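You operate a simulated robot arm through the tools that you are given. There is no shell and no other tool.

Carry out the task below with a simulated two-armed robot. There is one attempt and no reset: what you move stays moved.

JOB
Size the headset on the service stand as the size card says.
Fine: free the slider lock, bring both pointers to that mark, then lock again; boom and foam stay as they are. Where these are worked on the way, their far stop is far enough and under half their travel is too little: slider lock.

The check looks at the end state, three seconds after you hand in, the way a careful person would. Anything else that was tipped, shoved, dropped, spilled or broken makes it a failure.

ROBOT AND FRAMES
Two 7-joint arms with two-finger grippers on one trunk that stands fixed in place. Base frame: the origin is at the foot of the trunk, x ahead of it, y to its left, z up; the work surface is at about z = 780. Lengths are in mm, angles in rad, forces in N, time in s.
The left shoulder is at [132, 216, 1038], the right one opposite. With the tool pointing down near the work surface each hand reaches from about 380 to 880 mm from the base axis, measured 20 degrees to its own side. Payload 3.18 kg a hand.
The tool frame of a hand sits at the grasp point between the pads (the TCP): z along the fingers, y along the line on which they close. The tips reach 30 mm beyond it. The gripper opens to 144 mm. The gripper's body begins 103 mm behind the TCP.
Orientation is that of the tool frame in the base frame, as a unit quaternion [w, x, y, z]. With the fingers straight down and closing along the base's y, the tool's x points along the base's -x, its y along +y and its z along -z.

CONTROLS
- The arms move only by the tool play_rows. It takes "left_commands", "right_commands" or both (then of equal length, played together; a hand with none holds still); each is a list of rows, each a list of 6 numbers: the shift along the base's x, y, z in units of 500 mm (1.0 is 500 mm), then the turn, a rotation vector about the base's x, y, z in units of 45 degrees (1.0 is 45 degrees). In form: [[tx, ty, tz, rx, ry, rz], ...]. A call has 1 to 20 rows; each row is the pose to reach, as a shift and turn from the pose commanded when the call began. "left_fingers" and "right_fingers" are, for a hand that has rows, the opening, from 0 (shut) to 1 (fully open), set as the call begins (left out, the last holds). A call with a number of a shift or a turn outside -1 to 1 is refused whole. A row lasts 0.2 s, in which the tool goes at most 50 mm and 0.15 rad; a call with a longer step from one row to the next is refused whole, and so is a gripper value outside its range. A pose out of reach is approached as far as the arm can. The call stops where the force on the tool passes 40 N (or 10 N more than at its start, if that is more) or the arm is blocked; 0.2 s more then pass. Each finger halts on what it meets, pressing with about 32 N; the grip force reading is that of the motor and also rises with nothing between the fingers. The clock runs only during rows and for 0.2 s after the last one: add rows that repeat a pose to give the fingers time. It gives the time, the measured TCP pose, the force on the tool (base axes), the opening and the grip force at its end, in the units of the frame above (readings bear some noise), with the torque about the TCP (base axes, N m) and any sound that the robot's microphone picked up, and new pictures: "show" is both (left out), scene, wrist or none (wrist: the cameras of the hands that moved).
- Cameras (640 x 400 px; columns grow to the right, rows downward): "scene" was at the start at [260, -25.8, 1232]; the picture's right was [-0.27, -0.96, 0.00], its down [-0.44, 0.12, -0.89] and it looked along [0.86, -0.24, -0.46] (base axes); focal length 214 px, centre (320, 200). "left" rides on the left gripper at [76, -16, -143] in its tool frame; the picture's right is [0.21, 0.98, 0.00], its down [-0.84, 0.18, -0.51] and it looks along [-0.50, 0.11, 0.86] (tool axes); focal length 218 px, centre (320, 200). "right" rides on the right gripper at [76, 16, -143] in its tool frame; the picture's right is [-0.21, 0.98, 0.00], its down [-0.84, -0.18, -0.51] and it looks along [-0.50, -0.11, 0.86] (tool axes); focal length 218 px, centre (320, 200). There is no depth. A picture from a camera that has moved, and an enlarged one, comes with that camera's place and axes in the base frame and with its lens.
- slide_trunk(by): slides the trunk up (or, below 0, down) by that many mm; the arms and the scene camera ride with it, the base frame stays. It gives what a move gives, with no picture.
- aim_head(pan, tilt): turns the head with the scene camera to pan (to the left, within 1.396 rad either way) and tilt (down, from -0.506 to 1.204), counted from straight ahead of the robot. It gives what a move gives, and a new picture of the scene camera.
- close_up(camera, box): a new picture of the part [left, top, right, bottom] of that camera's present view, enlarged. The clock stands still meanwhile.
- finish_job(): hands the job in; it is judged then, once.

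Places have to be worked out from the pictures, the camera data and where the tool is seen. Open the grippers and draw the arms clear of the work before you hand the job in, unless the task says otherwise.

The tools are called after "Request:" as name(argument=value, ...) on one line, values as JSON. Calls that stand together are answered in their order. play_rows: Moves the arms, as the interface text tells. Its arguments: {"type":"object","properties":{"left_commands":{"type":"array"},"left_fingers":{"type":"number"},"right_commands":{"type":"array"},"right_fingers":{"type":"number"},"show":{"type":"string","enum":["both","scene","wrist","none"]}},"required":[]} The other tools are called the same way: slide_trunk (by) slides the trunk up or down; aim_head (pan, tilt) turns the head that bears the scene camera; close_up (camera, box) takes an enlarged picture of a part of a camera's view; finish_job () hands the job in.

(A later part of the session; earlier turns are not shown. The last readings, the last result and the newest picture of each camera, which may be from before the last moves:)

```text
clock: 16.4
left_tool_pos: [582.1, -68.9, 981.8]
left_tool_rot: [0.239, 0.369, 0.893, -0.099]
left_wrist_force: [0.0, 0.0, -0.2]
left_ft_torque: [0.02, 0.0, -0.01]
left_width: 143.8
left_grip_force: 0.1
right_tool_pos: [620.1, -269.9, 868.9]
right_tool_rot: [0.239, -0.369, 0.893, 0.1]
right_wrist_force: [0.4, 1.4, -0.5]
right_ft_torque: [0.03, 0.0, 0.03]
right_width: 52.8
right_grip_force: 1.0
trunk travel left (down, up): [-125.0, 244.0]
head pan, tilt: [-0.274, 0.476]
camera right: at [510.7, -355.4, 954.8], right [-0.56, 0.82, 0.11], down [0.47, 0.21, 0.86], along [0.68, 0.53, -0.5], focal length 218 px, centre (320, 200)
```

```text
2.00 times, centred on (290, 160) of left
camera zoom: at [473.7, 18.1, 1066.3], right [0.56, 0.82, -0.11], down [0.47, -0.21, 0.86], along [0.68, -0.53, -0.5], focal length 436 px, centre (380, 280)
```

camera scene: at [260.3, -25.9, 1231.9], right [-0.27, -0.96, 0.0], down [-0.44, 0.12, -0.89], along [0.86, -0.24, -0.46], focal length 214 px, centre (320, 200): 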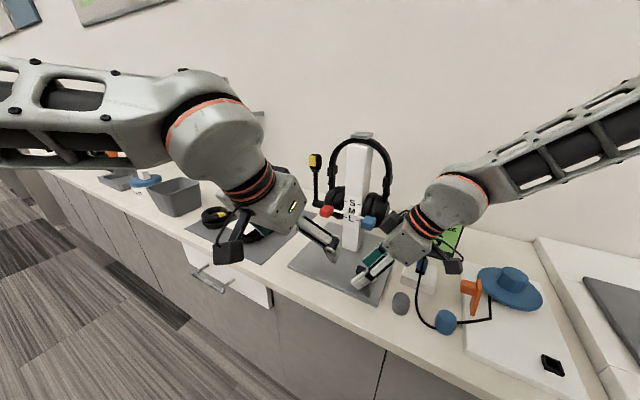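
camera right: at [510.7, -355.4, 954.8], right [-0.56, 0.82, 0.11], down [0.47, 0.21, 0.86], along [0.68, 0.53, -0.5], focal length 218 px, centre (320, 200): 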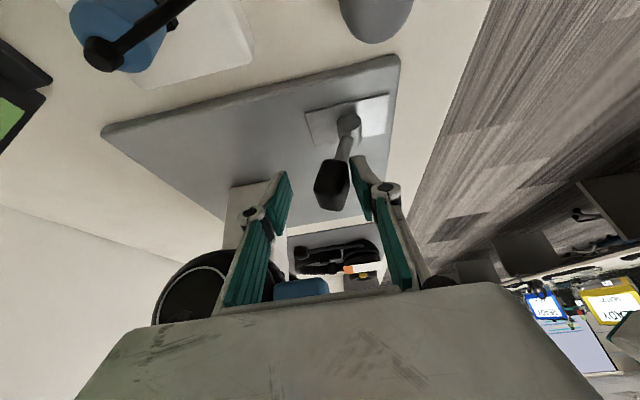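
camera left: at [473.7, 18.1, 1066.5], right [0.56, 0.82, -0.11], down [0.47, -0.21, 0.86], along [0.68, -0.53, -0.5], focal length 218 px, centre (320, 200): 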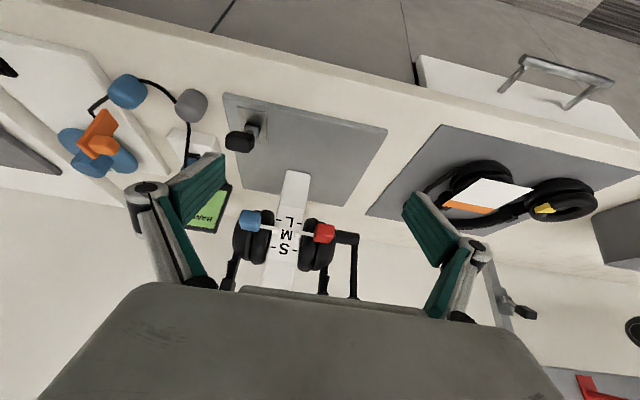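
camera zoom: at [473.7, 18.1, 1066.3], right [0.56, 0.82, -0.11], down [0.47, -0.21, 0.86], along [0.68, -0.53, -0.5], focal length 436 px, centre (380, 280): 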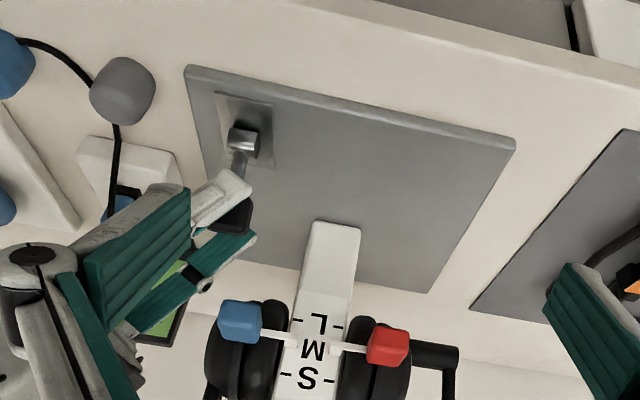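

It is past vertical with about 1 N of force. I go on toward the far stop.

Request:
play_rows(right_commands=[[0.0071, -0.0071, 0, 0, 0, 0], [0.0141, -0.0141, 0, 0, 0, 0], [0.0212, -0.0212, 0, 0, 0, 0], [0.0283, -0.0283, 0, 0, 0, 0]], show="wrist")

Request:
close_up(camera="right", box=[240, 80, 440, 240])

Request:
close_up(camera="left", box=[180, 60, 400, 260])

```text
clock: 17.4
left_tool_pos: [581.0, -68.2, 981.1]
left_tool_rot: [0.239, 0.368, 0.893, -0.1]
left_wrist_force: [0.5, 0.1, -0.1]
left_ft_torque: [0.0, 0.0, 0.0]
left_width: 144.1
left_grip_force: 0.0
right_tool_pos: [630.1, -279.2, 870.1]
right_tool_rot: [0.236, -0.37, 0.893, 0.101]
right_wrist_force: [-16.0, 28.2, -8.0]
right_ft_torque: [0.22, 0.28, 0.2]
right_width: 69.8
right_grip_force: 14.0
trunk travel left (down, up): [-125.0, 244.0]
head pan, tilt: [-0.274, 0.476]
camera right: at [522.6, -366.2, 955.3], right [-0.56, 0.82, 0.11], down [0.47, 0.21, 0.86], along [0.68, 0.54, -0.5], focal length 218 px, centre (320, 200)
```

right: 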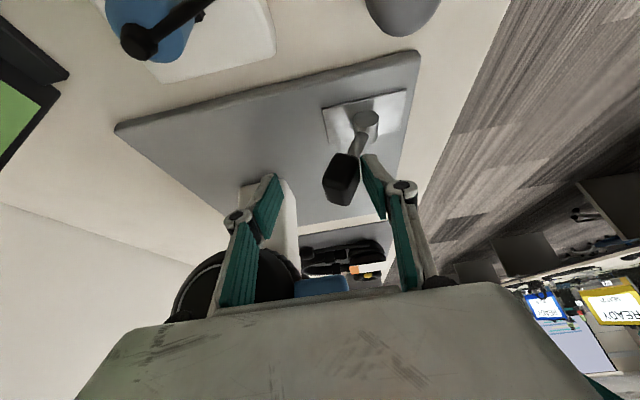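

```text
2.50 times, centred on (340, 160) of right
camera zoom: at [522.6, -366.2, 955.3], right [-0.56, 0.82, 0.11], down [0.47, 0.21, 0.86], along [0.68, 0.54, -0.5], focal length 546 px, centre (270, 300)
```

zoom: 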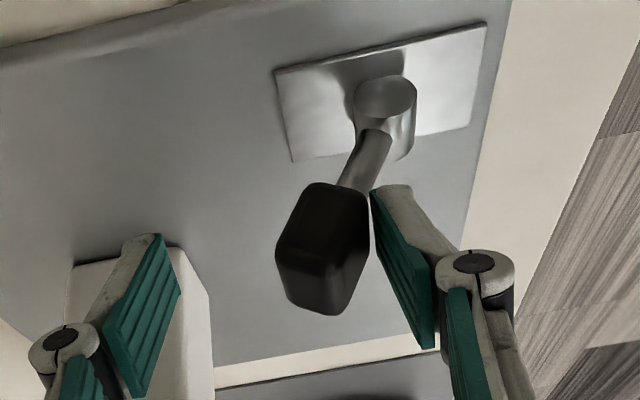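

```text
2.00 times, centred on (290, 160) of left
camera zoom: at [473.2, 20.0, 1066.3], right [0.56, 0.82, -0.11], down [0.47, -0.21, 0.86], along [0.68, -0.53, -0.5], focal length 436 px, centre (380, 280)
```

zoom: 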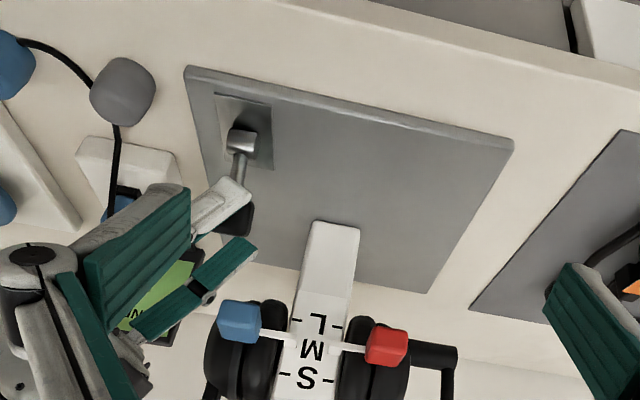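

The force rose to about 33 N along +f: the lever is at its far stop (leaning back), and the stand has not moved. I centre the fingers around the knob and open them a little, so nothing drags when I withdraw.

Request:
play_rows(right_commands=[[-0.01, 0.01, 0, 0, 0, 0], [-0.02, 0.02, 0, 0, 0, 0], [-0.03, 0.03, 0, 0, 0, 0], [-0.04, 0.04, 0, 0, 0, 0], [-0.04, 0.04, 0, 0, 0, 0]], right_fingers=0.48, show="wrist")

Request:
close_up(camera="right", box=[240, 80, 440, 240])

```text
clock: 18.6
left_tool_pos: [581.0, -68.8, 980.0]
left_tool_rot: [0.238, 0.37, 0.892, -0.1]
left_wrist_force: [-1.1, -0.4, 0.1]
left_ft_torque: [0.0, 0.01, -0.02]
left_width: 144.0
left_grip_force: 0.0
right_tool_pos: [613.7, -264.2, 871.0]
right_tool_rot: [0.239, -0.37, 0.892, 0.099]
right_wrist_force: [0.3, 0.9, 0.1]
right_ft_torque: [0.01, 0.02, 0.0]
right_width: 69.2
right_grip_force: 0.1
trunk travel left (down, up): [-125.0, 244.0]
head pan, tilt: [-0.274, 0.476]
camera right: at [505.2, -349.8, 955.0], right [-0.56, 0.82, 0.1], down [0.46, 0.21, 0.86], along [0.68, 0.53, -0.5], focal length 218 px, centre (320, 200)
```

right: 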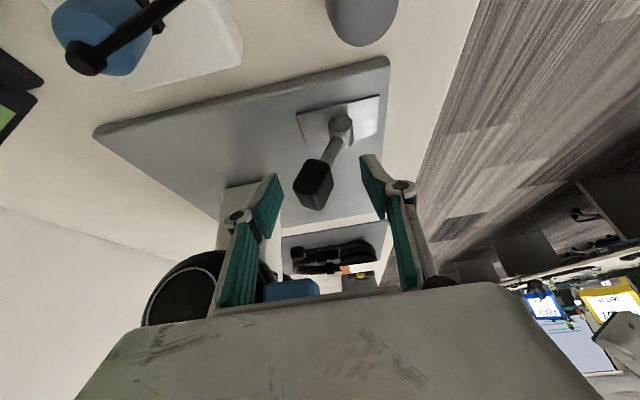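

```text
2.50 times, centred on (340, 160) of right
camera zoom: at [505.2, -349.8, 955.0], right [-0.56, 0.82, 0.1], down [0.46, 0.21, 0.86], along [0.68, 0.53, -0.5], focal length 546 px, centre (270, 300)
```

zoom: 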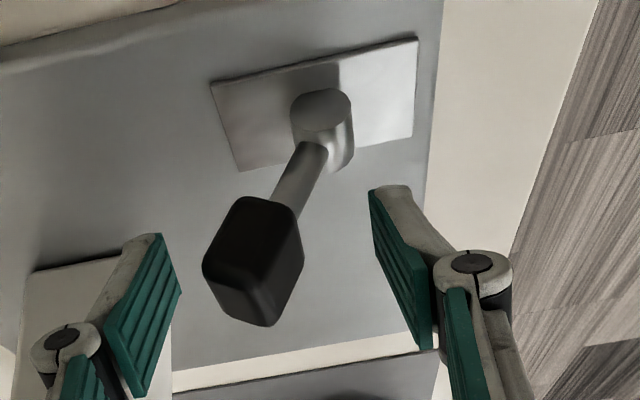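

The lever rests at the back. I withdraw the right hand along its finger axis and up, away from the lever, to a staging point on the outer side of the blue knob.

Request:
play_rows(right_commands=[[-0.014, -0.014, 0.035, 0, 0, 0], [-0.028, -0.028, 0.07, 0, 0, 0], [-0.042, -0.042, 0.104, 0, 0, 0], [-0.0566, -0.0566, 0.14, 0, 0, 0], [-0.07, -0.11, 0.2, 0, 0, 0], [-0.08, -0.17, 0.25, 0, 0, 0]], show="both")

Request:
close_up(camera="right", box=[220, 80, 420, 280])

Request:
close_up(camera="scene", box=[310, 180, 400, 300])

```text
clock: 20.0
left_tool_pos: [581.4, -69.3, 981.3]
left_tool_rot: [0.239, 0.37, 0.892, -0.099]
left_wrist_force: [0.2, -0.6, 0.9]
left_ft_torque: [0.04, -0.04, 0.02]
left_width: 143.9
left_grip_force: 0.0
right_tool_pos: [573.4, -347.0, 994.2]
right_tool_rot: [0.239, -0.37, 0.892, 0.099]
right_wrist_force: [0.3, -0.3, -0.6]
right_ft_torque: [0.02, 0.01, 0.01]
right_width: 68.8
right_grip_force: 0.1
trunk travel left (down, up): [-125.0, 244.0]
head pan, tilt: [-0.274, 0.476]
camera scene: at [259.4, -25.9, 1232.3], right [-0.27, -0.96, 0.0], down [-0.44, 0.12, -0.89], along [0.86, -0.24, -0.46], focal length 214 px, centre (320, 200)
camera right: at [465.8, -434.8, 1079.7], right [-0.56, 0.82, 0.1], down [0.46, 0.21, 0.86], along [0.68, 0.53, -0.5], focal length 218 px, centre (320, 200)
```

scene: 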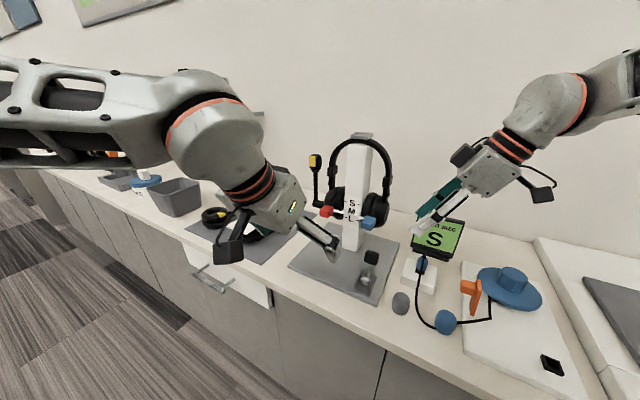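
right: 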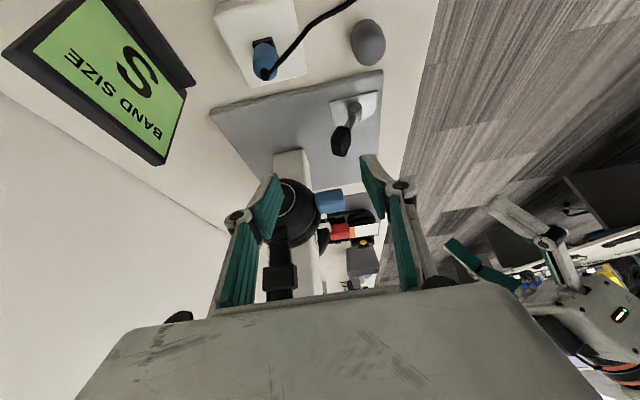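

```text
2.00 times, centred on (320, 180) of right
camera zoom: at [465.8, -434.8, 1079.7], right [-0.56, 0.82, 0.1], down [0.46, 0.21, 0.86], along [0.68, 0.53, -0.5], focal length 436 px, centre (320, 240)
```

zoom: 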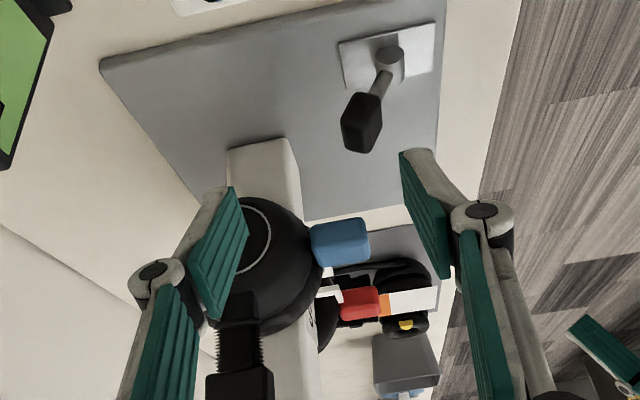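

```text
3.33 times, centred on (355, 240) of scene
camera zoom: at [259.4, -25.9, 1232.3], right [-0.27, -0.96, 0.0], down [-0.44, 0.12, -0.89], along [0.86, -0.24, -0.46], focal length 715 px, centre (203, 67)
```

zoom: 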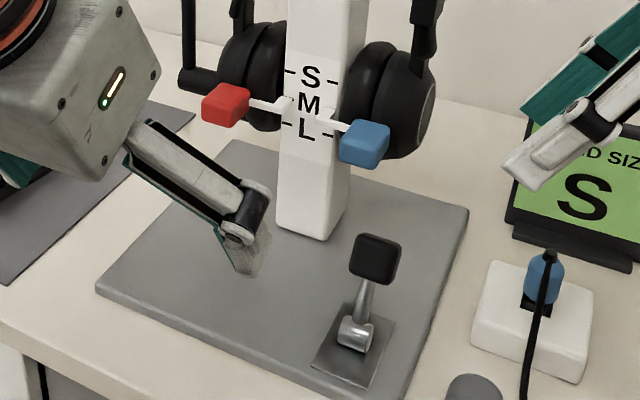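

The lever now leans back; the blue knob is near s≈286, f≈-658, z≈928. I turn the right hand in three parts so it points horizontally at the blue knob's outer side with the fingers closing vertically.

Request:
play_rows(right_commands=[[0, 0, 0, 0.134, 0.036, -0.069], [0, 0, 0, 0.268, 0.072, -0.138], [0, 0, 0, 0.401, 0.107, -0.208], [0, 0, 0, 0.535, 0.143, -0.277], [0, 0, 0, 0.669, 0.179, -0.346]], show="scene")

```text
clock: 21.2
left_tool_pos: [581.2, -70.1, 981.0]
left_tool_rot: [0.238, 0.37, 0.893, -0.1]
left_wrist_force: [0.5, -0.5, 0.0]
left_ft_torque: [0.01, 0.01, -0.04]
left_width: 143.8
left_grip_force: 0.0
right_tool_pos: [574.7, -348.8, 994.7]
right_tool_rot: [0.275, -0.164, 0.892, 0.32]
right_wrist_force: [-0.2, 0.2, 0.8]
right_ft_torque: [0.01, -0.01, -0.05]
right_width: 68.8
right_grip_force: 0.1
trunk travel left (down, up): [-125.0, 244.0]
head pan, tilt: [-0.274, 0.476]
camera scene: at [260.1, -26.1, 1232.0], right [-0.27, -0.96, 0.0], down [-0.44, 0.12, -0.89], along [0.86, -0.24, -0.46], focal length 214 px, centre (320, 200)
```

scene: 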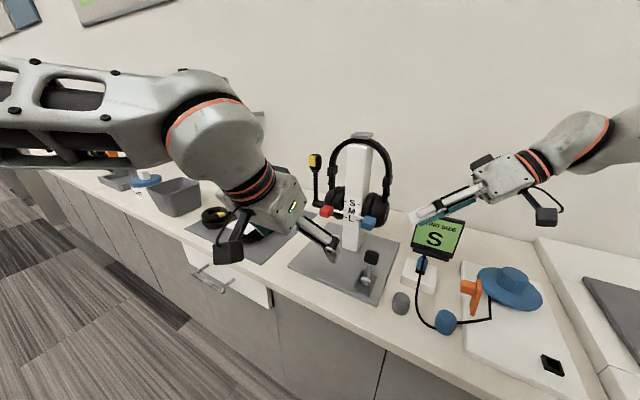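

The first third went well and the hand stays in place. I turn on.

Request:
play_rows(right_commands=[[0, 0, 0, 0.134, 0.036, -0.069], [0, 0, 0, 0.268, 0.072, -0.138], [0, 0, 0, 0.401, 0.107, -0.208], [0, 0, 0, 0.535, 0.143, -0.277], [0, 0, 0, 0.669, 0.179, -0.346]], show="none")

Request:
play_rows(right_commands=[[0, 0, 0, 0.134, 0.036, -0.069], [0, 0, 0, 0.268, 0.072, -0.138], [0, 0, 0, 0.401, 0.107, -0.208], [0, 0, 0, 0.535, 0.143, -0.277], [0, 0, 0, 0.669, 0.179, -0.346], [0, 0, 0, 0.669, 0.179, -0.346]], show="both")

Request:
close_up(camera="right", box=[160, 80, 480, 320])

```text
clock: 22.4
left_tool_pos: [582.0, -70.2, 982.3]
left_tool_rot: [0.239, 0.369, 0.893, -0.1]
left_wrist_force: [-0.2, 0.2, 0.0]
left_ft_torque: [-0.01, 0.01, 0.03]
left_width: 143.6
left_grip_force: 0.1
right_tool_pos: [573.2, -348.6, 993.7]
right_tool_rot: [0.287, 0.056, 0.809, 0.51]
right_wrist_force: [-0.7, 0.7, 0.6]
right_ft_torque: [-0.01, 0.0, -0.01]
right_width: 68.9
right_grip_force: 0.0
trunk travel left (down, up): [-125.0, 244.0]
head pan, tilt: [-0.274, 0.476]
```

```text
clock: 23.8
left_tool_pos: [582.1, -69.0, 981.6]
left_tool_rot: [0.239, 0.369, 0.893, -0.1]
left_wrist_force: [0.7, 0.5, -0.4]
left_ft_torque: [0.01, 0.0, 0.0]
left_width: 144.0
left_grip_force: 0.1
right_tool_pos: [574.1, -347.9, 994.8]
right_tool_rot: [0.271, 0.271, 0.652, 0.654]
right_wrist_force: [-0.4, -0.6, -0.7]
right_ft_torque: [-0.01, -0.01, 0.04]
right_width: 69.0
right_grip_force: 0.0
trunk travel left (down, up): [-125.0, 244.0]
head pan, tilt: [-0.274, 0.476]
camera scene: at [259.9, -25.9, 1232.1], right [-0.27, -0.96, 0.0], down [-0.44, 0.12, -0.89], along [0.86, -0.24, -0.46], focal length 214 px, centre (320, 200)
camera right: at [418.9, -395.8, 1010.6], right [0.15, -0.15, 0.98], down [0.24, -0.95, -0.18], along [0.96, 0.26, -0.1], focal length 218 px, centre (320, 200)
```

scene: 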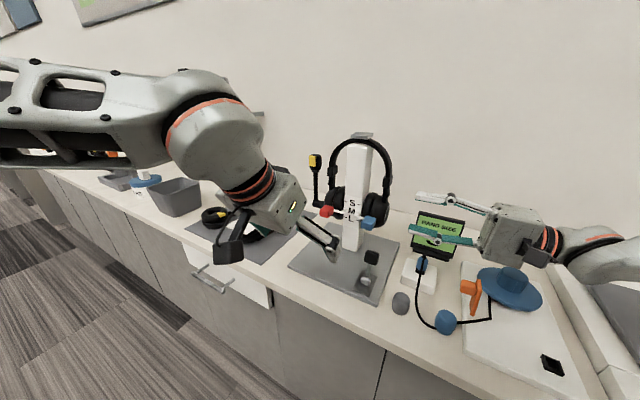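
right: 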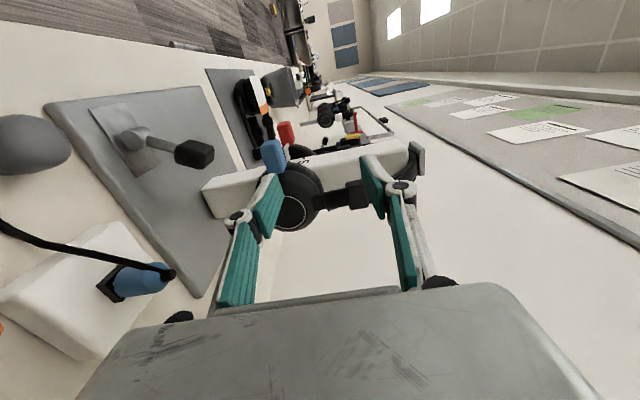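

```text
1.67 times, centred on (320, 200) of right
camera zoom: at [418.9, -395.8, 1010.6], right [0.15, -0.15, 0.98], down [0.24, -0.95, -0.18], along [0.96, 0.26, -0.1], focal length 364 px, centre (320, 200)
```

zoom: 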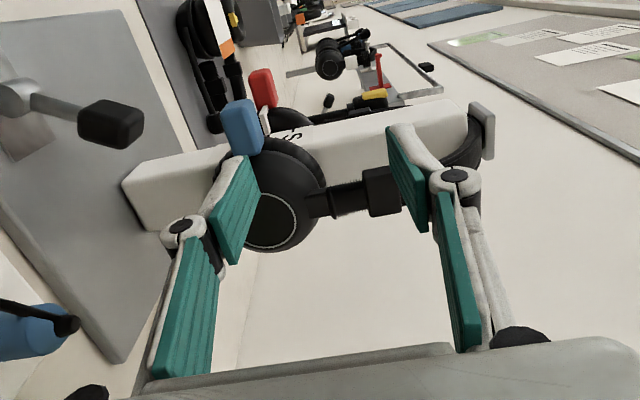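

The right hand now points along +s with fingers closing vertically. Combining views, the blue knob is near [660.6,-263,934.5] (s≈281, f≈-653). I lower the hand to that height, set the opening to 60 mm, and advance half-way.

Request:
play_rows(right_commands=[[0.0, 0.0, -0.04, 0, 0, 0], [0.0, 0.0, -0.08, 0, 0, 0], [0.0, 0.0, -0.12, 0, 0, 0], [0.03, 0.03, -0.12, 0, 0, 0], [0.06, 0.06, -0.12, 0, 0, 0], [0.06, 0.06, -0.12, 0, 0, 0]], right_fingers=0.417, show="both")

Request:
close_up(camera="right", box=[200, 100, 440, 280])

Request:
close_up(camera="scene", box=[300, 170, 480, 300])

Request:
close_up(camera="left", box=[180, 100, 360, 280])

```text
clock: 25.2
left_tool_pos: [580.8, -69.8, 981.2]
left_tool_rot: [0.238, 0.369, 0.893, -0.1]
left_wrist_force: [0.6, -0.3, 0.6]
left_ft_torque: [0.02, -0.02, 0.0]
left_width: 143.9
left_grip_force: 0.1
right_tool_pos: [602.3, -317.7, 935.3]
right_tool_rot: [0.271, 0.271, 0.652, 0.654]
right_wrist_force: [-0.7, -0.2, 1.7]
right_ft_torque: [-0.16, 0.22, -0.06]
right_width: 60.1
right_grip_force: 0.0
trunk travel left (down, up): [-125.0, 244.0]
head pan, tilt: [-0.274, 0.476]
camera scene: at [259.9, -25.8, 1232.0], right [-0.27, -0.96, 0.0], down [-0.44, 0.12, -0.89], along [0.86, -0.24, -0.46], focal length 214 px, centre (320, 200)
camera right: at [448.6, -365.3, 951.5], right [0.15, -0.15, 0.98], down [0.24, -0.95, -0.18], along [0.96, 0.26, -0.11], focal length 218 px, centre (320, 200)
```

scene: 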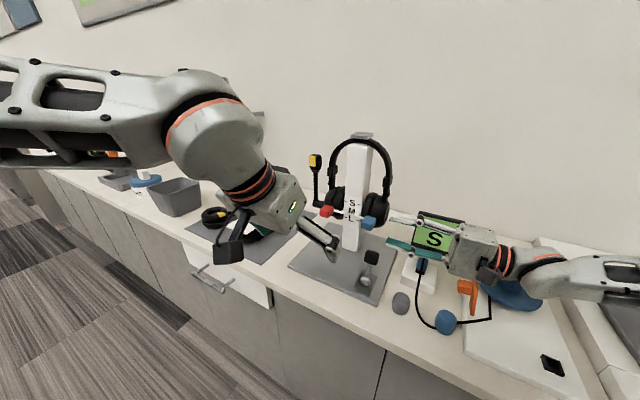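
right: 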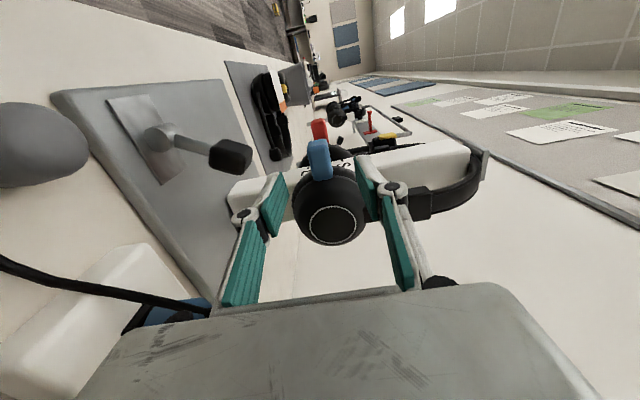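

```text
2.22 times, centred on (320, 190) of right
camera zoom: at [448.6, -365.3, 951.5], right [0.15, -0.15, 0.98], down [0.24, -0.95, -0.18], along [0.96, 0.26, -0.11], focal length 485 px, centre (320, 222)
```

zoom: 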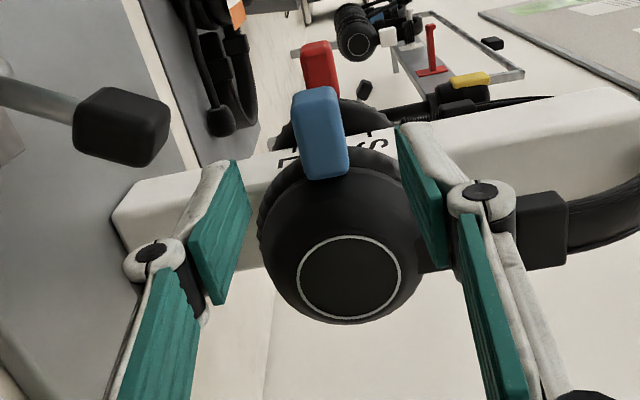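

```text
3.08 times, centred on (390, 235) of scene
camera zoom: at [259.9, -25.8, 1232.0], right [-0.27, -0.96, 0.0], down [-0.44, 0.12, -0.89], along [0.86, -0.24, -0.46], focal length 660 px, centre (105, 92)
```

zoom: 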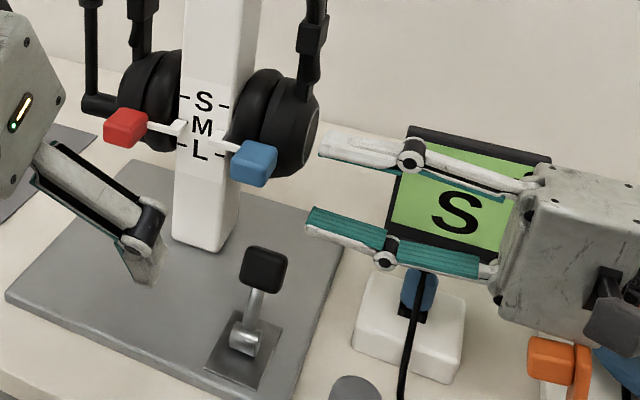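

```text
2.22 times, centred on (270, 190) of left
camera zoom: at [473.7, 18.1, 1066.4], right [0.56, 0.82, -0.11], down [0.47, -0.21, 0.86], along [0.68, -0.53, -0.5], focal length 485 px, centre (431, 222)
```

zoom: 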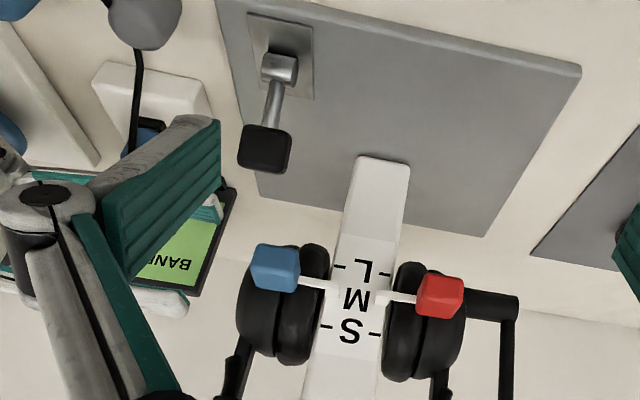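

The blue knob is at about [662.5,-263.8,934.3], level with the hand, and the cup's front lies about 10 mm behind the finger path. I advance until the fingers are above and below the knob.

Request:
play_rows(right_commands=[[0.0195, 0.0193, 0, 0, 0, 0], [0.039, 0.0386, 0, 0, 0, 0], [0.0586, 0.058, 0, 0, 0, 0], [0.0781, 0.0773, 0, 0, 0, 0], [0.0976, 0.0966, 0, 0, 0, 0], [0.0976, 0.0966, 0, 0, 0, 0]], show="both")

Request:
close_up(camera="right", box=[200, 100, 440, 280])

Request:
close_up(camera="left", box=[180, 130, 360, 280])

Request:
close_up(camera="scene", box=[310, 170, 450, 280])

```text
clock: 26.6
left_tool_pos: [581.6, -69.8, 981.0]
left_tool_rot: [0.24, 0.37, 0.892, -0.101]
left_wrist_force: [-0.4, -0.2, -0.3]
left_ft_torque: [0.0, -0.01, -0.01]
left_width: 144.0
left_grip_force: 0.1
right_tool_pos: [651.6, -270.7, 934.3]
right_tool_rot: [0.271, 0.271, 0.652, 0.654]
right_wrist_force: [1.1, 0.1, 0.6]
right_ft_torque: [-0.02, 0.01, -0.03]
right_width: 60.0
right_grip_force: 0.1
trunk travel left (down, up): [-125.0, 244.0]
head pan, tilt: [-0.274, 0.476]
camera scene: at [259.9, -25.7, 1232.1], right [-0.27, -0.96, 0.0], down [-0.44, 0.12, -0.89], along [0.86, -0.24, -0.46], focal length 214 px, centre (320, 200)
camera right: at [497.1, -318.0, 951.1], right [0.15, -0.15, 0.98], down [0.24, -0.95, -0.18], along [0.96, 0.26, -0.11], focal length 218 px, centre (320, 200)
```

scene: 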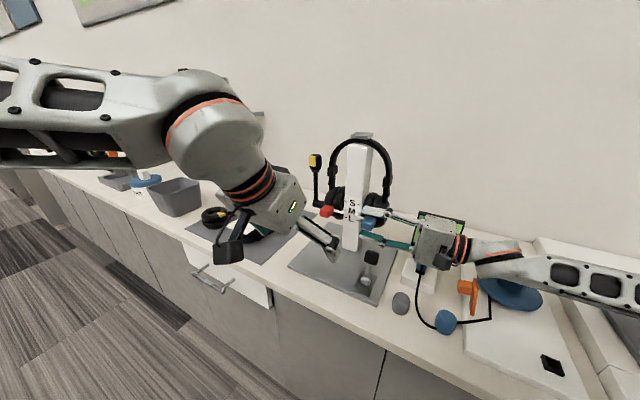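
right: 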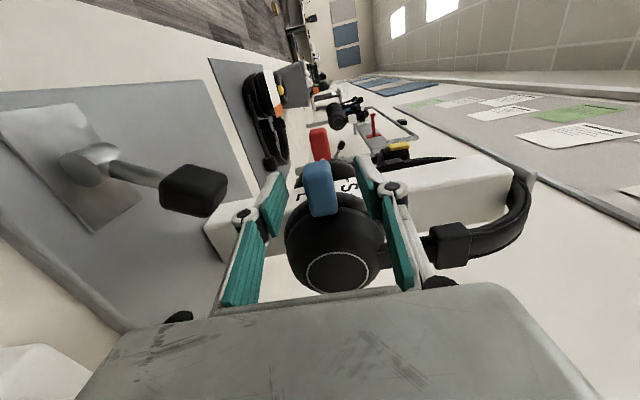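

```text
2.22 times, centred on (320, 190) of right
camera zoom: at [497.1, -318.0, 951.1], right [0.15, -0.15, 0.98], down [0.24, -0.95, -0.18], along [0.96, 0.26, -0.11], focal length 485 px, centre (320, 222)
```

zoom: 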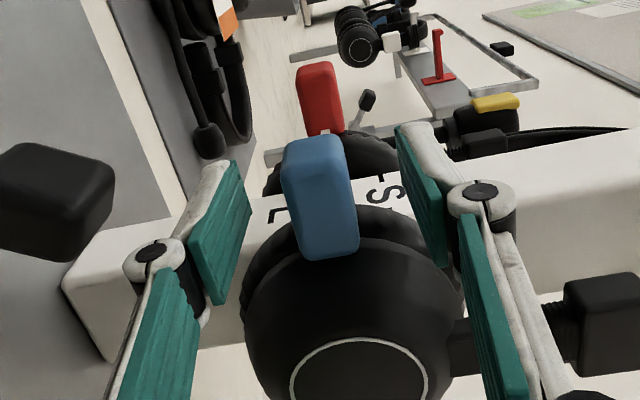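

```text
2.67 times, centred on (270, 205) of left
camera zoom: at [473.7, 18.2, 1066.5], right [0.56, 0.82, -0.11], down [0.47, -0.21, 0.86], along [0.68, -0.53, -0.5], focal length 582 px, centre (453, 187)
```

zoom: 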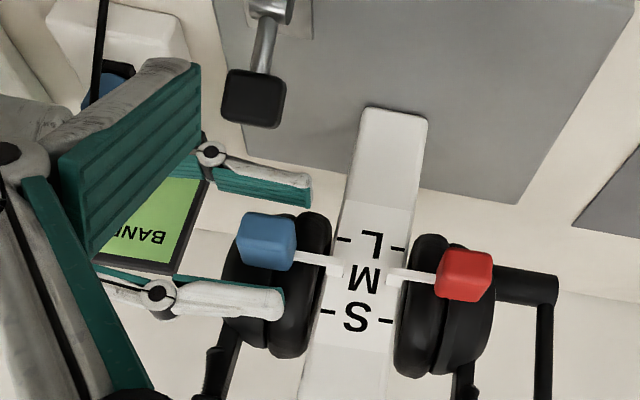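

```text
3.64 times, centred on (380, 225) of scene
camera zoom: at [259.9, -25.7, 1232.1], right [-0.27, -0.96, 0.0], down [-0.44, 0.12, -0.89], along [0.86, -0.24, -0.46], focal length 780 px, centre (102, 109)
```

zoom: 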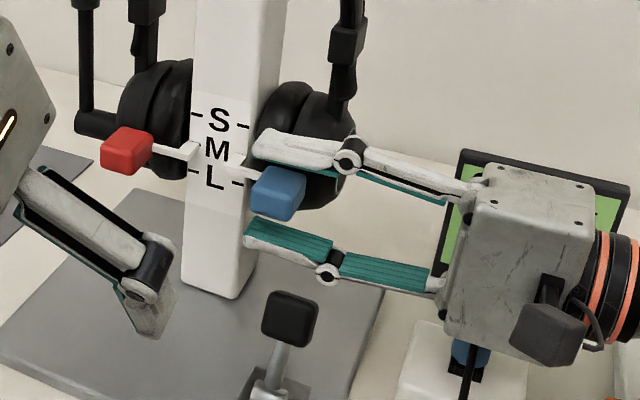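

The fingers bracket the blue knob evenly, above and below. I close them on it.

Request:
play_rows(right_commands=[[0, 0, 0, 0, 0, 0], [0, 0, 0, 0, 0, 0], [0, 0, 0, 0, 0, 0]], right_fingers=0, show="wrist")

Request:
close_up(camera="left", box=[220, 170, 360, 280])

Request:
close_up(camera="scene", box=[310, 170, 450, 280])

```text
clock: 27.4
left_tool_pos: [581.8, -70.0, 980.2]
left_tool_rot: [0.239, 0.368, 0.893, -0.1]
left_wrist_force: [-0.3, 0.2, 0.1]
left_ft_torque: [0.01, -0.01, 0.01]
left_width: 143.9
left_grip_force: 0.0
right_tool_pos: [651.6, -270.0, 934.8]
right_tool_rot: [0.27, 0.27, 0.653, 0.654]
right_wrist_force: [2.2, 1.0, 0.0]
right_ft_torque: [0.08, -0.04, -0.01]
right_width: 21.2
right_grip_force: 45.2
trunk travel left (down, up): [-125.0, 244.0]
head pan, tilt: [-0.274, 0.476]
camera right: at [497.1, -318.1, 951.0], right [0.15, -0.15, 0.98], down [0.24, -0.95, -0.18], along [0.96, 0.26, -0.11], focal length 218 px, centre (320, 200)
```

right: 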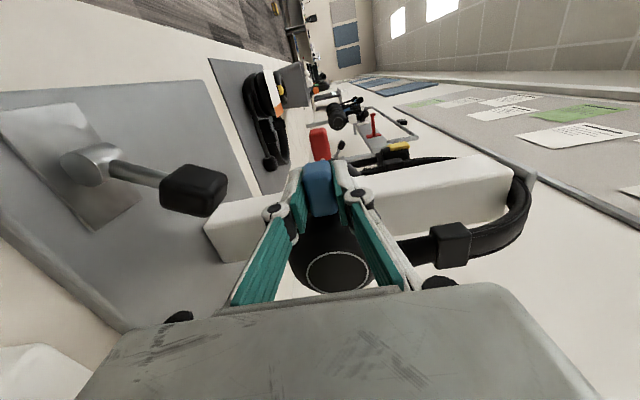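

```text
3.64 times, centred on (290, 225) of left
camera zoom: at [473.9, 18.2, 1066.3], right [0.56, 0.82, -0.11], down [0.47, -0.21, 0.86], along [0.68, -0.53, -0.5], focal length 794 px, centre (429, 109)
```

zoom: 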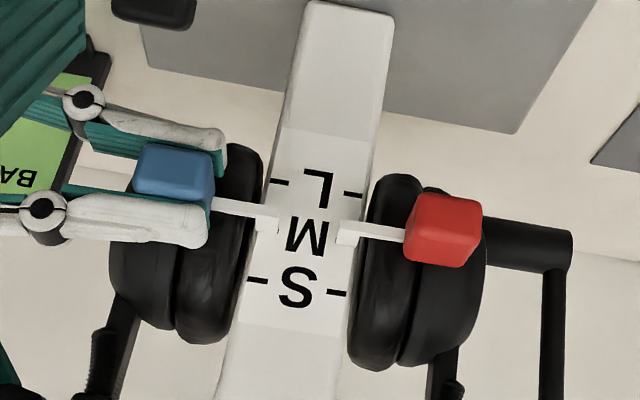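

```text
3.64 times, centred on (380, 225) of scene
camera zoom: at [260.2, -25.7, 1232.0], right [-0.27, -0.96, 0.0], down [-0.44, 0.12, -0.89], along [0.86, -0.24, -0.46], focal length 780 px, centre (102, 109)
```

zoom: 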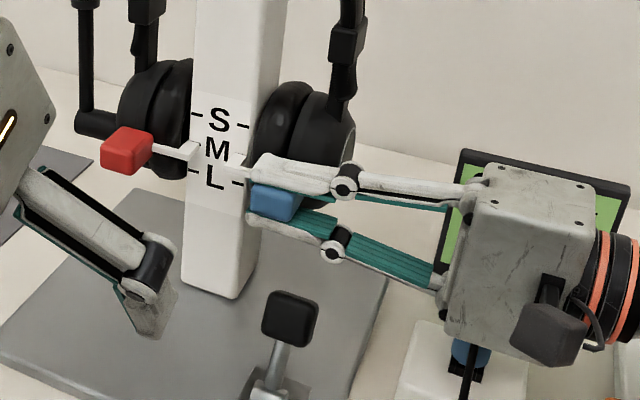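

The blue knob is held (21 mm thick) with hardly any outside force. By my estimate L is at z≈909, M≈934 and S≈959, so I raise the blue knob 25 mm slowly.

Request:
play_rows(right_commands=[[0, 0, 0.01, 0, 0, 0], [0, 0, 0.02, 0, 0, 0], [0, 0, 0.03, 0, 0, 0], [0, 0, 0.04, 0, 0, 0], [0, 0, 0.05, 0, 0, 0], [0, 0, 0.05, 0, 0, 0]], show="wrist")

Request:
close_up(camera="left", box=[220, 170, 360, 280])

Request:
close_up(camera="scene", box=[310, 170, 450, 280])

```text
clock: 28.8
left_tool_pos: [581.0, -70.3, 980.1]
left_tool_rot: [0.239, 0.369, 0.892, -0.1]
left_wrist_force: [-0.5, -0.4, -0.4]
left_ft_torque: [-0.02, 0.02, -0.01]
left_width: 143.9
left_grip_force: 0.1
right_tool_pos: [652.1, -271.1, 959.4]
right_tool_rot: [0.271, 0.27, 0.652, 0.654]
right_wrist_force: [-12.3, -5.4, -5.2]
right_ft_torque: [-0.19, -0.07, 0.27]
right_width: 21.7
right_grip_force: 45.6
trunk travel left (down, up): [-125.0, 244.0]
head pan, tilt: [-0.274, 0.476]
camera right: at [497.2, -318.1, 976.0], right [0.15, -0.15, 0.98], down [0.24, -0.95, -0.18], along [0.96, 0.26, -0.1], focal length 218 px, centre (320, 200)
```

right: 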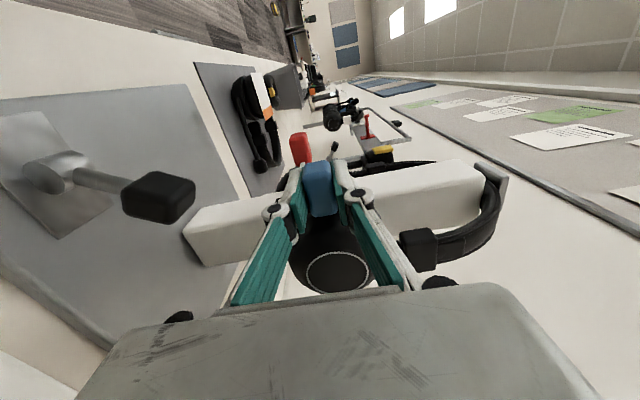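

```text
3.64 times, centred on (290, 225) of left
camera zoom: at [473.1, 17.6, 1066.7], right [0.56, 0.82, -0.11], down [0.47, -0.21, 0.86], along [0.68, -0.53, -0.5], focal length 794 px, centre (429, 109)
```

zoom: 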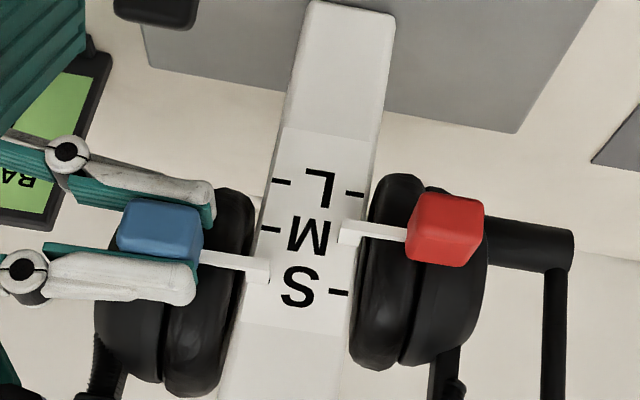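

```text
3.64 times, centred on (380, 225) of scene
camera zoom: at [259.2, -26.4, 1232.2], right [-0.27, -0.96, 0.0], down [-0.44, 0.12, -0.89], along [0.86, -0.24, -0.46], focal length 780 px, centre (102, 109)
```

zoom: 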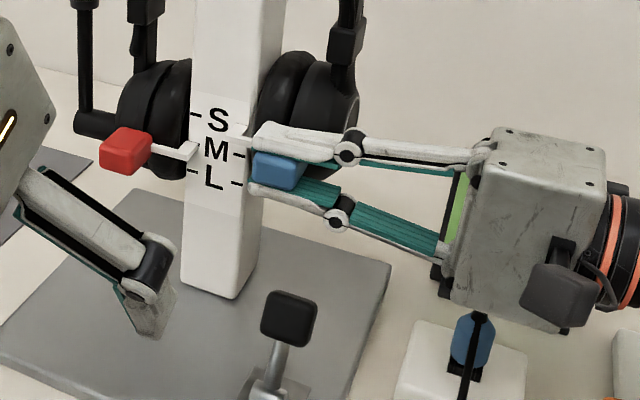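

Blue's pointer moved from the M tick to the S tick, keeping the same small parallax offset. I open the right fingers slightly, staying around the knob, to see whether it holds by itself.

Request:
play_rows(right_commands=[[0, 0, 0, 0, 0, 0], [0, 0, 0, 0, 0, 0], [0, 0, 0, 0, 0, 0]], right_fingers=0.24, show="wrist")

Request:
close_up(camera="left", box=[220, 170, 360, 280])

Request:
close_up(camera="scene", box=[310, 170, 450, 280])

```text
clock: 29.6
left_tool_pos: [581.1, -68.1, 980.8]
left_tool_rot: [0.239, 0.369, 0.892, -0.101]
left_wrist_force: [-0.5, 0.1, -0.9]
left_ft_torque: [0.01, 0.01, 0.0]
left_width: 143.7
left_grip_force: 0.1
right_tool_pos: [652.8, -270.3, 959.3]
right_tool_rot: [0.271, 0.271, 0.652, 0.655]
right_wrist_force: [-0.5, -0.2, -0.1]
right_ft_torque: [0.01, -0.01, 0.02]
right_width: 34.6
right_grip_force: 0.0
trunk travel left (down, up): [-125.0, 244.0]
head pan, tilt: [-0.274, 0.476]
camera right: at [498.0, -317.7, 976.0], right [0.15, -0.15, 0.98], down [0.24, -0.95, -0.18], along [0.96, 0.26, -0.1], focal length 218 px, centre (320, 200)
```

right: 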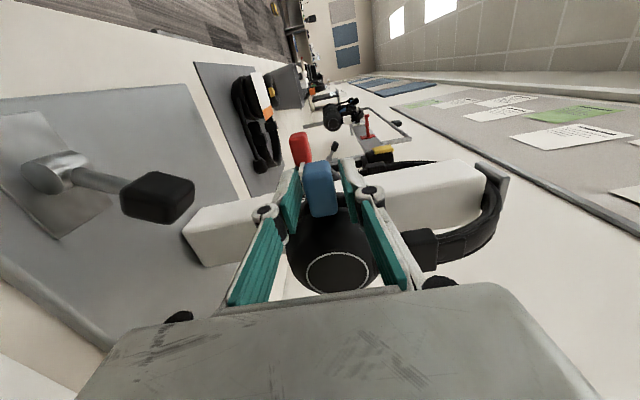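

```text
3.64 times, centred on (290, 225) of left
camera zoom: at [473.7, 18.0, 1066.4], right [0.56, 0.82, -0.11], down [0.47, -0.21, 0.86], along [0.68, -0.53, -0.5], focal length 794 px, centre (429, 109)
```

zoom: 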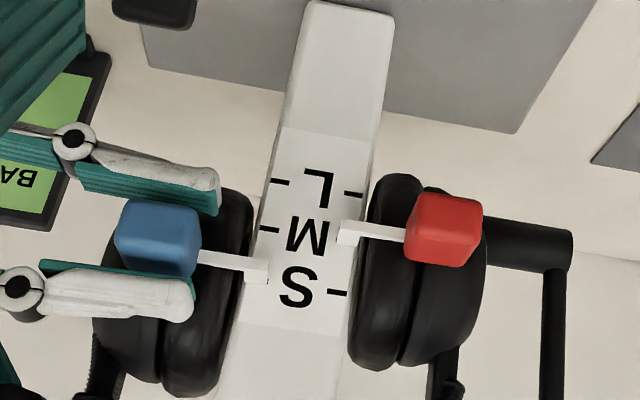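

```text
3.64 times, centred on (380, 225) of scene
camera zoom: at [259.9, -25.8, 1232.1], right [-0.27, -0.96, 0.0], down [-0.44, 0.12, -0.89], along [0.86, -0.24, -0.46], focal length 780 px, centre (102, 109)
```

zoom: 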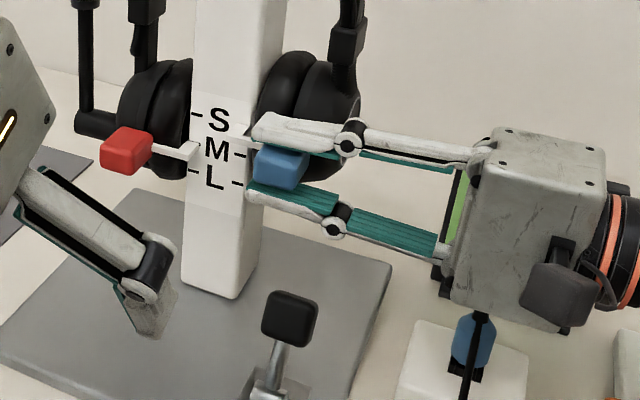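

Blue stays at S when released. I leave the right fingers loosely around it and turn the left hand in three parts so that it points at the red knob from the front, with the fingers closing vertically.

Request:
play_rows(left_commands=[[0.031, -0.008, 0.01, -0.134, 0.036, 0.069], [0.063, -0.016, 0.02, -0.268, 0.072, 0.138], [0.094, -0.024, 0.03, -0.401, 0.107, 0.208], [0.125, -0.032, 0.04, -0.535, 0.143, 0.277], [0.157, -0.04, 0.05, -0.669, 0.179, 0.346]], show="scene")

```text
clock: 30.8
left_tool_pos: [657.1, -89.2, 1003.0]
left_tool_rot: [0.274, 0.163, 0.892, -0.321]
left_wrist_force: [0.7, -0.3, 0.2]
left_ft_torque: [-0.01, 0.0, -0.03]
left_width: 143.9
left_grip_force: 0.1
right_tool_pos: [652.6, -269.8, 959.2]
right_tool_rot: [0.271, 0.271, 0.653, 0.653]
right_wrist_force: [-0.6, -0.3, -0.3]
right_ft_torque: [0.04, 0.01, 0.03]
right_width: 34.5
right_grip_force: 0.0
trunk travel left (down, up): [-125.0, 244.0]
head pan, tilt: [-0.274, 0.476]
camera scene: at [260.5, -25.8, 1231.8], right [-0.27, -0.96, 0.0], down [-0.44, 0.12, -0.89], along [0.86, -0.24, -0.46], focal length 214 px, centre (320, 200)
```

scene: 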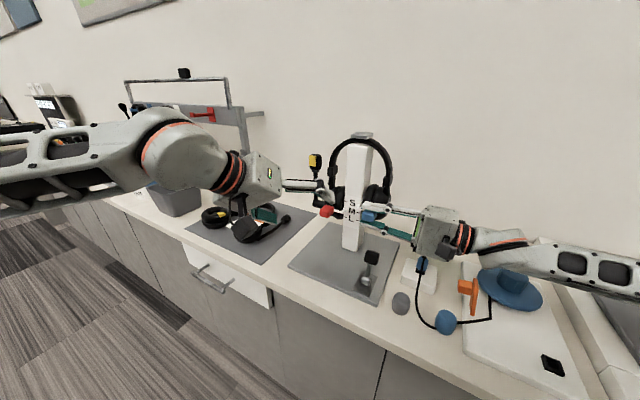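

That went well. I continue the turn, with the left fingers narrowed to about 58 mm.

Request:
play_rows(left_commands=[[0, 0, 0, -0.134, 0.036, 0.069], [0, 0, 0, -0.268, 0.072, 0.138], [0, 0, 0, -0.401, 0.107, 0.208], [0, 0, 0, -0.535, 0.143, 0.277], [0, 0, 0, -0.669, 0.179, 0.346]], left_fingers=0.4, show="scene")

Request:
play_rows(left_commands=[[0, 0, 0, -0.134, 0.036, 0.069], [0, 0, 0, -0.268, 0.072, 0.138], [0, 0, 0, -0.401, 0.107, 0.208], [0, 0, 0, -0.535, 0.143, 0.277], [0, 0, 0, -0.669, 0.179, 0.346], [0, 0, 0, -0.669, 0.179, 0.346]], show="both")

Request:
close_up(camera="left", box=[160, 80, 480, 320])

```text
clock: 32.0
left_tool_pos: [660.2, -88.7, 1003.8]
left_tool_rot: [0.285, -0.057, 0.809, -0.511]
left_wrist_force: [0.0, 0.2, -0.7]
left_ft_torque: [-0.01, 0.02, 0.0]
left_width: 57.6
left_grip_force: 0.0
right_tool_pos: [654.0, -270.7, 958.4]
right_tool_rot: [0.27, 0.271, 0.653, 0.654]
right_wrist_force: [0.4, -0.1, -0.3]
right_ft_torque: [0.03, 0.0, 0.02]
right_width: 34.7
right_grip_force: 0.0
trunk travel left (down, up): [-125.0, 244.0]
head pan, tilt: [-0.274, 0.476]
camera scene: at [260.5, -25.8, 1231.8], right [-0.27, -0.96, 0.0], down [-0.44, 0.12, -0.89], along [0.86, -0.24, -0.46], focal length 214 px, centre (320, 200)
```

scene: 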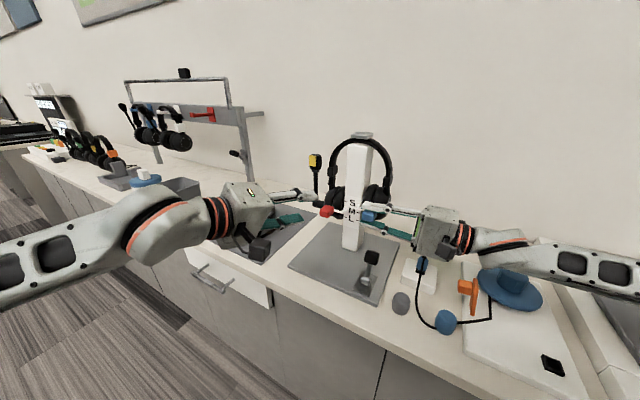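

```text
clock: 33.6
left_tool_pos: [706.6, -34.6, 908.7]
left_tool_rot: [0.291, -0.247, 0.672, -0.635]
left_wrist_force: [0.7, -0.2, -1.1]
left_ft_torque: [0.01, 0.02, 0.02]
left_width: 57.7
left_grip_force: 0.1
left hand out of reach, approached as far as the arm can: row 3, 4, 5, 6
right_tool_pos: [652.2, -270.7, 960.7]
right_tool_rot: [0.272, 0.271, 0.652, 0.654]
right_wrist_force: [-0.2, -0.8, 0.0]
right_ft_torque: [-0.01, -0.02, 0.01]
right_width: 34.5
right_grip_force: 0.0
trunk travel left (down, up): [-125.0, 244.0]
head pan, tilt: [-0.274, 0.476]
stopped in row 6 (left hand): the arm was blocked; the commanded pose is now the measured one
camera scene: at [259.7, -26.2, 1232.2], right [-0.27, -0.96, 0.0], down [-0.44, 0.12, -0.89], along [0.86, -0.24, -0.46], focal length 214 px, centre (320, 200)
camera left: at [552.1, 13.0, 923.1], right [-0.11, -0.07, -0.99], down [0.25, 0.96, -0.1], along [0.96, -0.26, -0.09], focal length 218 px, centre (320, 200)
```

scene: 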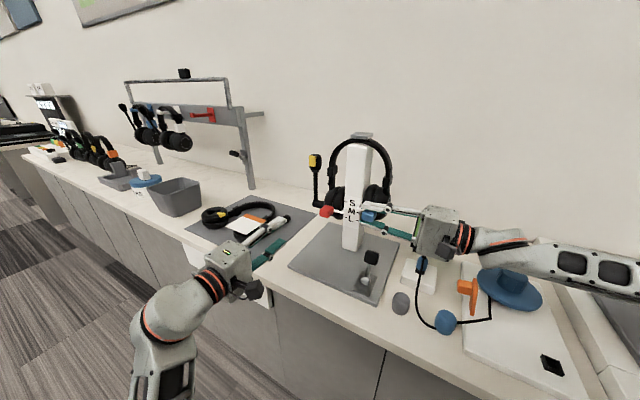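
left: 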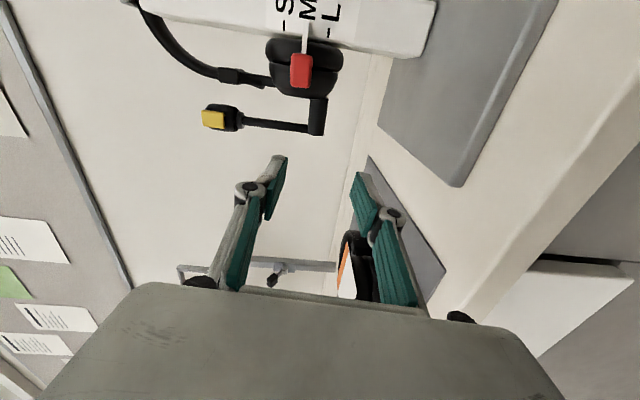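

```text
1.67 times, centred on (320, 200) of left
camera zoom: at [552.1, 13.0, 923.1], right [-0.11, -0.07, -0.99], down [0.25, 0.96, -0.1], along [0.96, -0.26, -0.09], focal length 364 px, centre (320, 200)
```

zoom: 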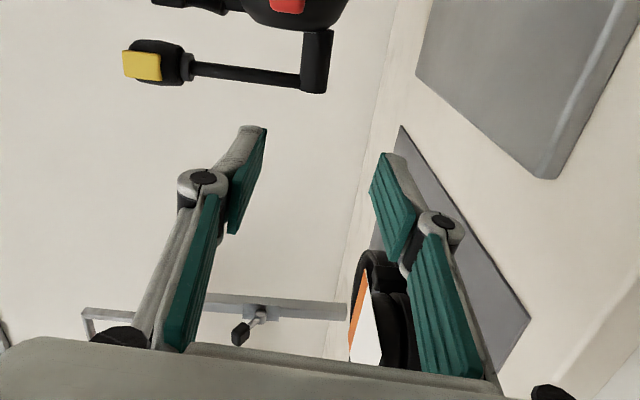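

The left arm ran into a limit in the last third, its elbow dropped, and the hand drifted off to [707,-35,909]. I check for contact before bringing it back.

Request:
close_up(camera="scene", box=[120, 180, 320, 400])

Request:
aim_head(pan=0.1, tilt=0.8)

```text
1.82 times, centred on (220, 290) of scene
camera zoom: at [259.7, -26.2, 1232.2], right [-0.27, -0.96, 0.0], down [-0.44, 0.12, -0.89], along [0.86, -0.24, -0.46], focal length 390 px, centre (502, 36)
```

zoom: 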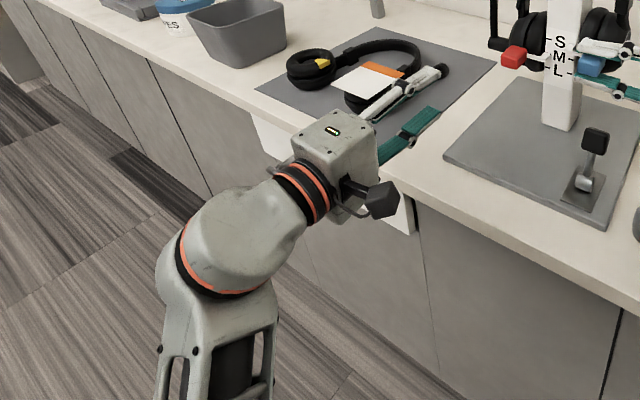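

```text
clock: 34.5
left_tool_pos: [706.8, -36.3, 907.8]
left_tool_rot: [0.29, -0.248, 0.672, -0.634]
left_wrist_force: [0.3, -0.4, 0.8]
left_ft_torque: [0.02, 0.01, -0.02]
left_width: 57.8
left_grip_force: 0.1
right_tool_pos: [652.8, -271.3, 959.5]
right_tool_rot: [0.271, 0.271, 0.653, 0.653]
right_wrist_force: [-1.0, 0.0, -0.6]
right_ft_torque: [0.03, 0.0, 0.0]
right_width: 34.7
right_grip_force: 0.0
trunk travel left (down, up): [-125.0, 244.0]
head pan, tilt: [0.099, 0.799]
camera scene: at [252.2, 6.9, 1204.0], right [0.1, -1.0, 0.0], down [-0.71, -0.07, -0.7], along [0.69, 0.07, -0.72], focal length 214 px, centre (320, 200)
```

scene: 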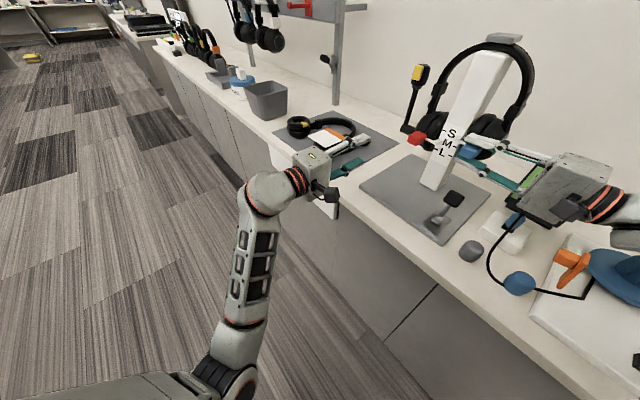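

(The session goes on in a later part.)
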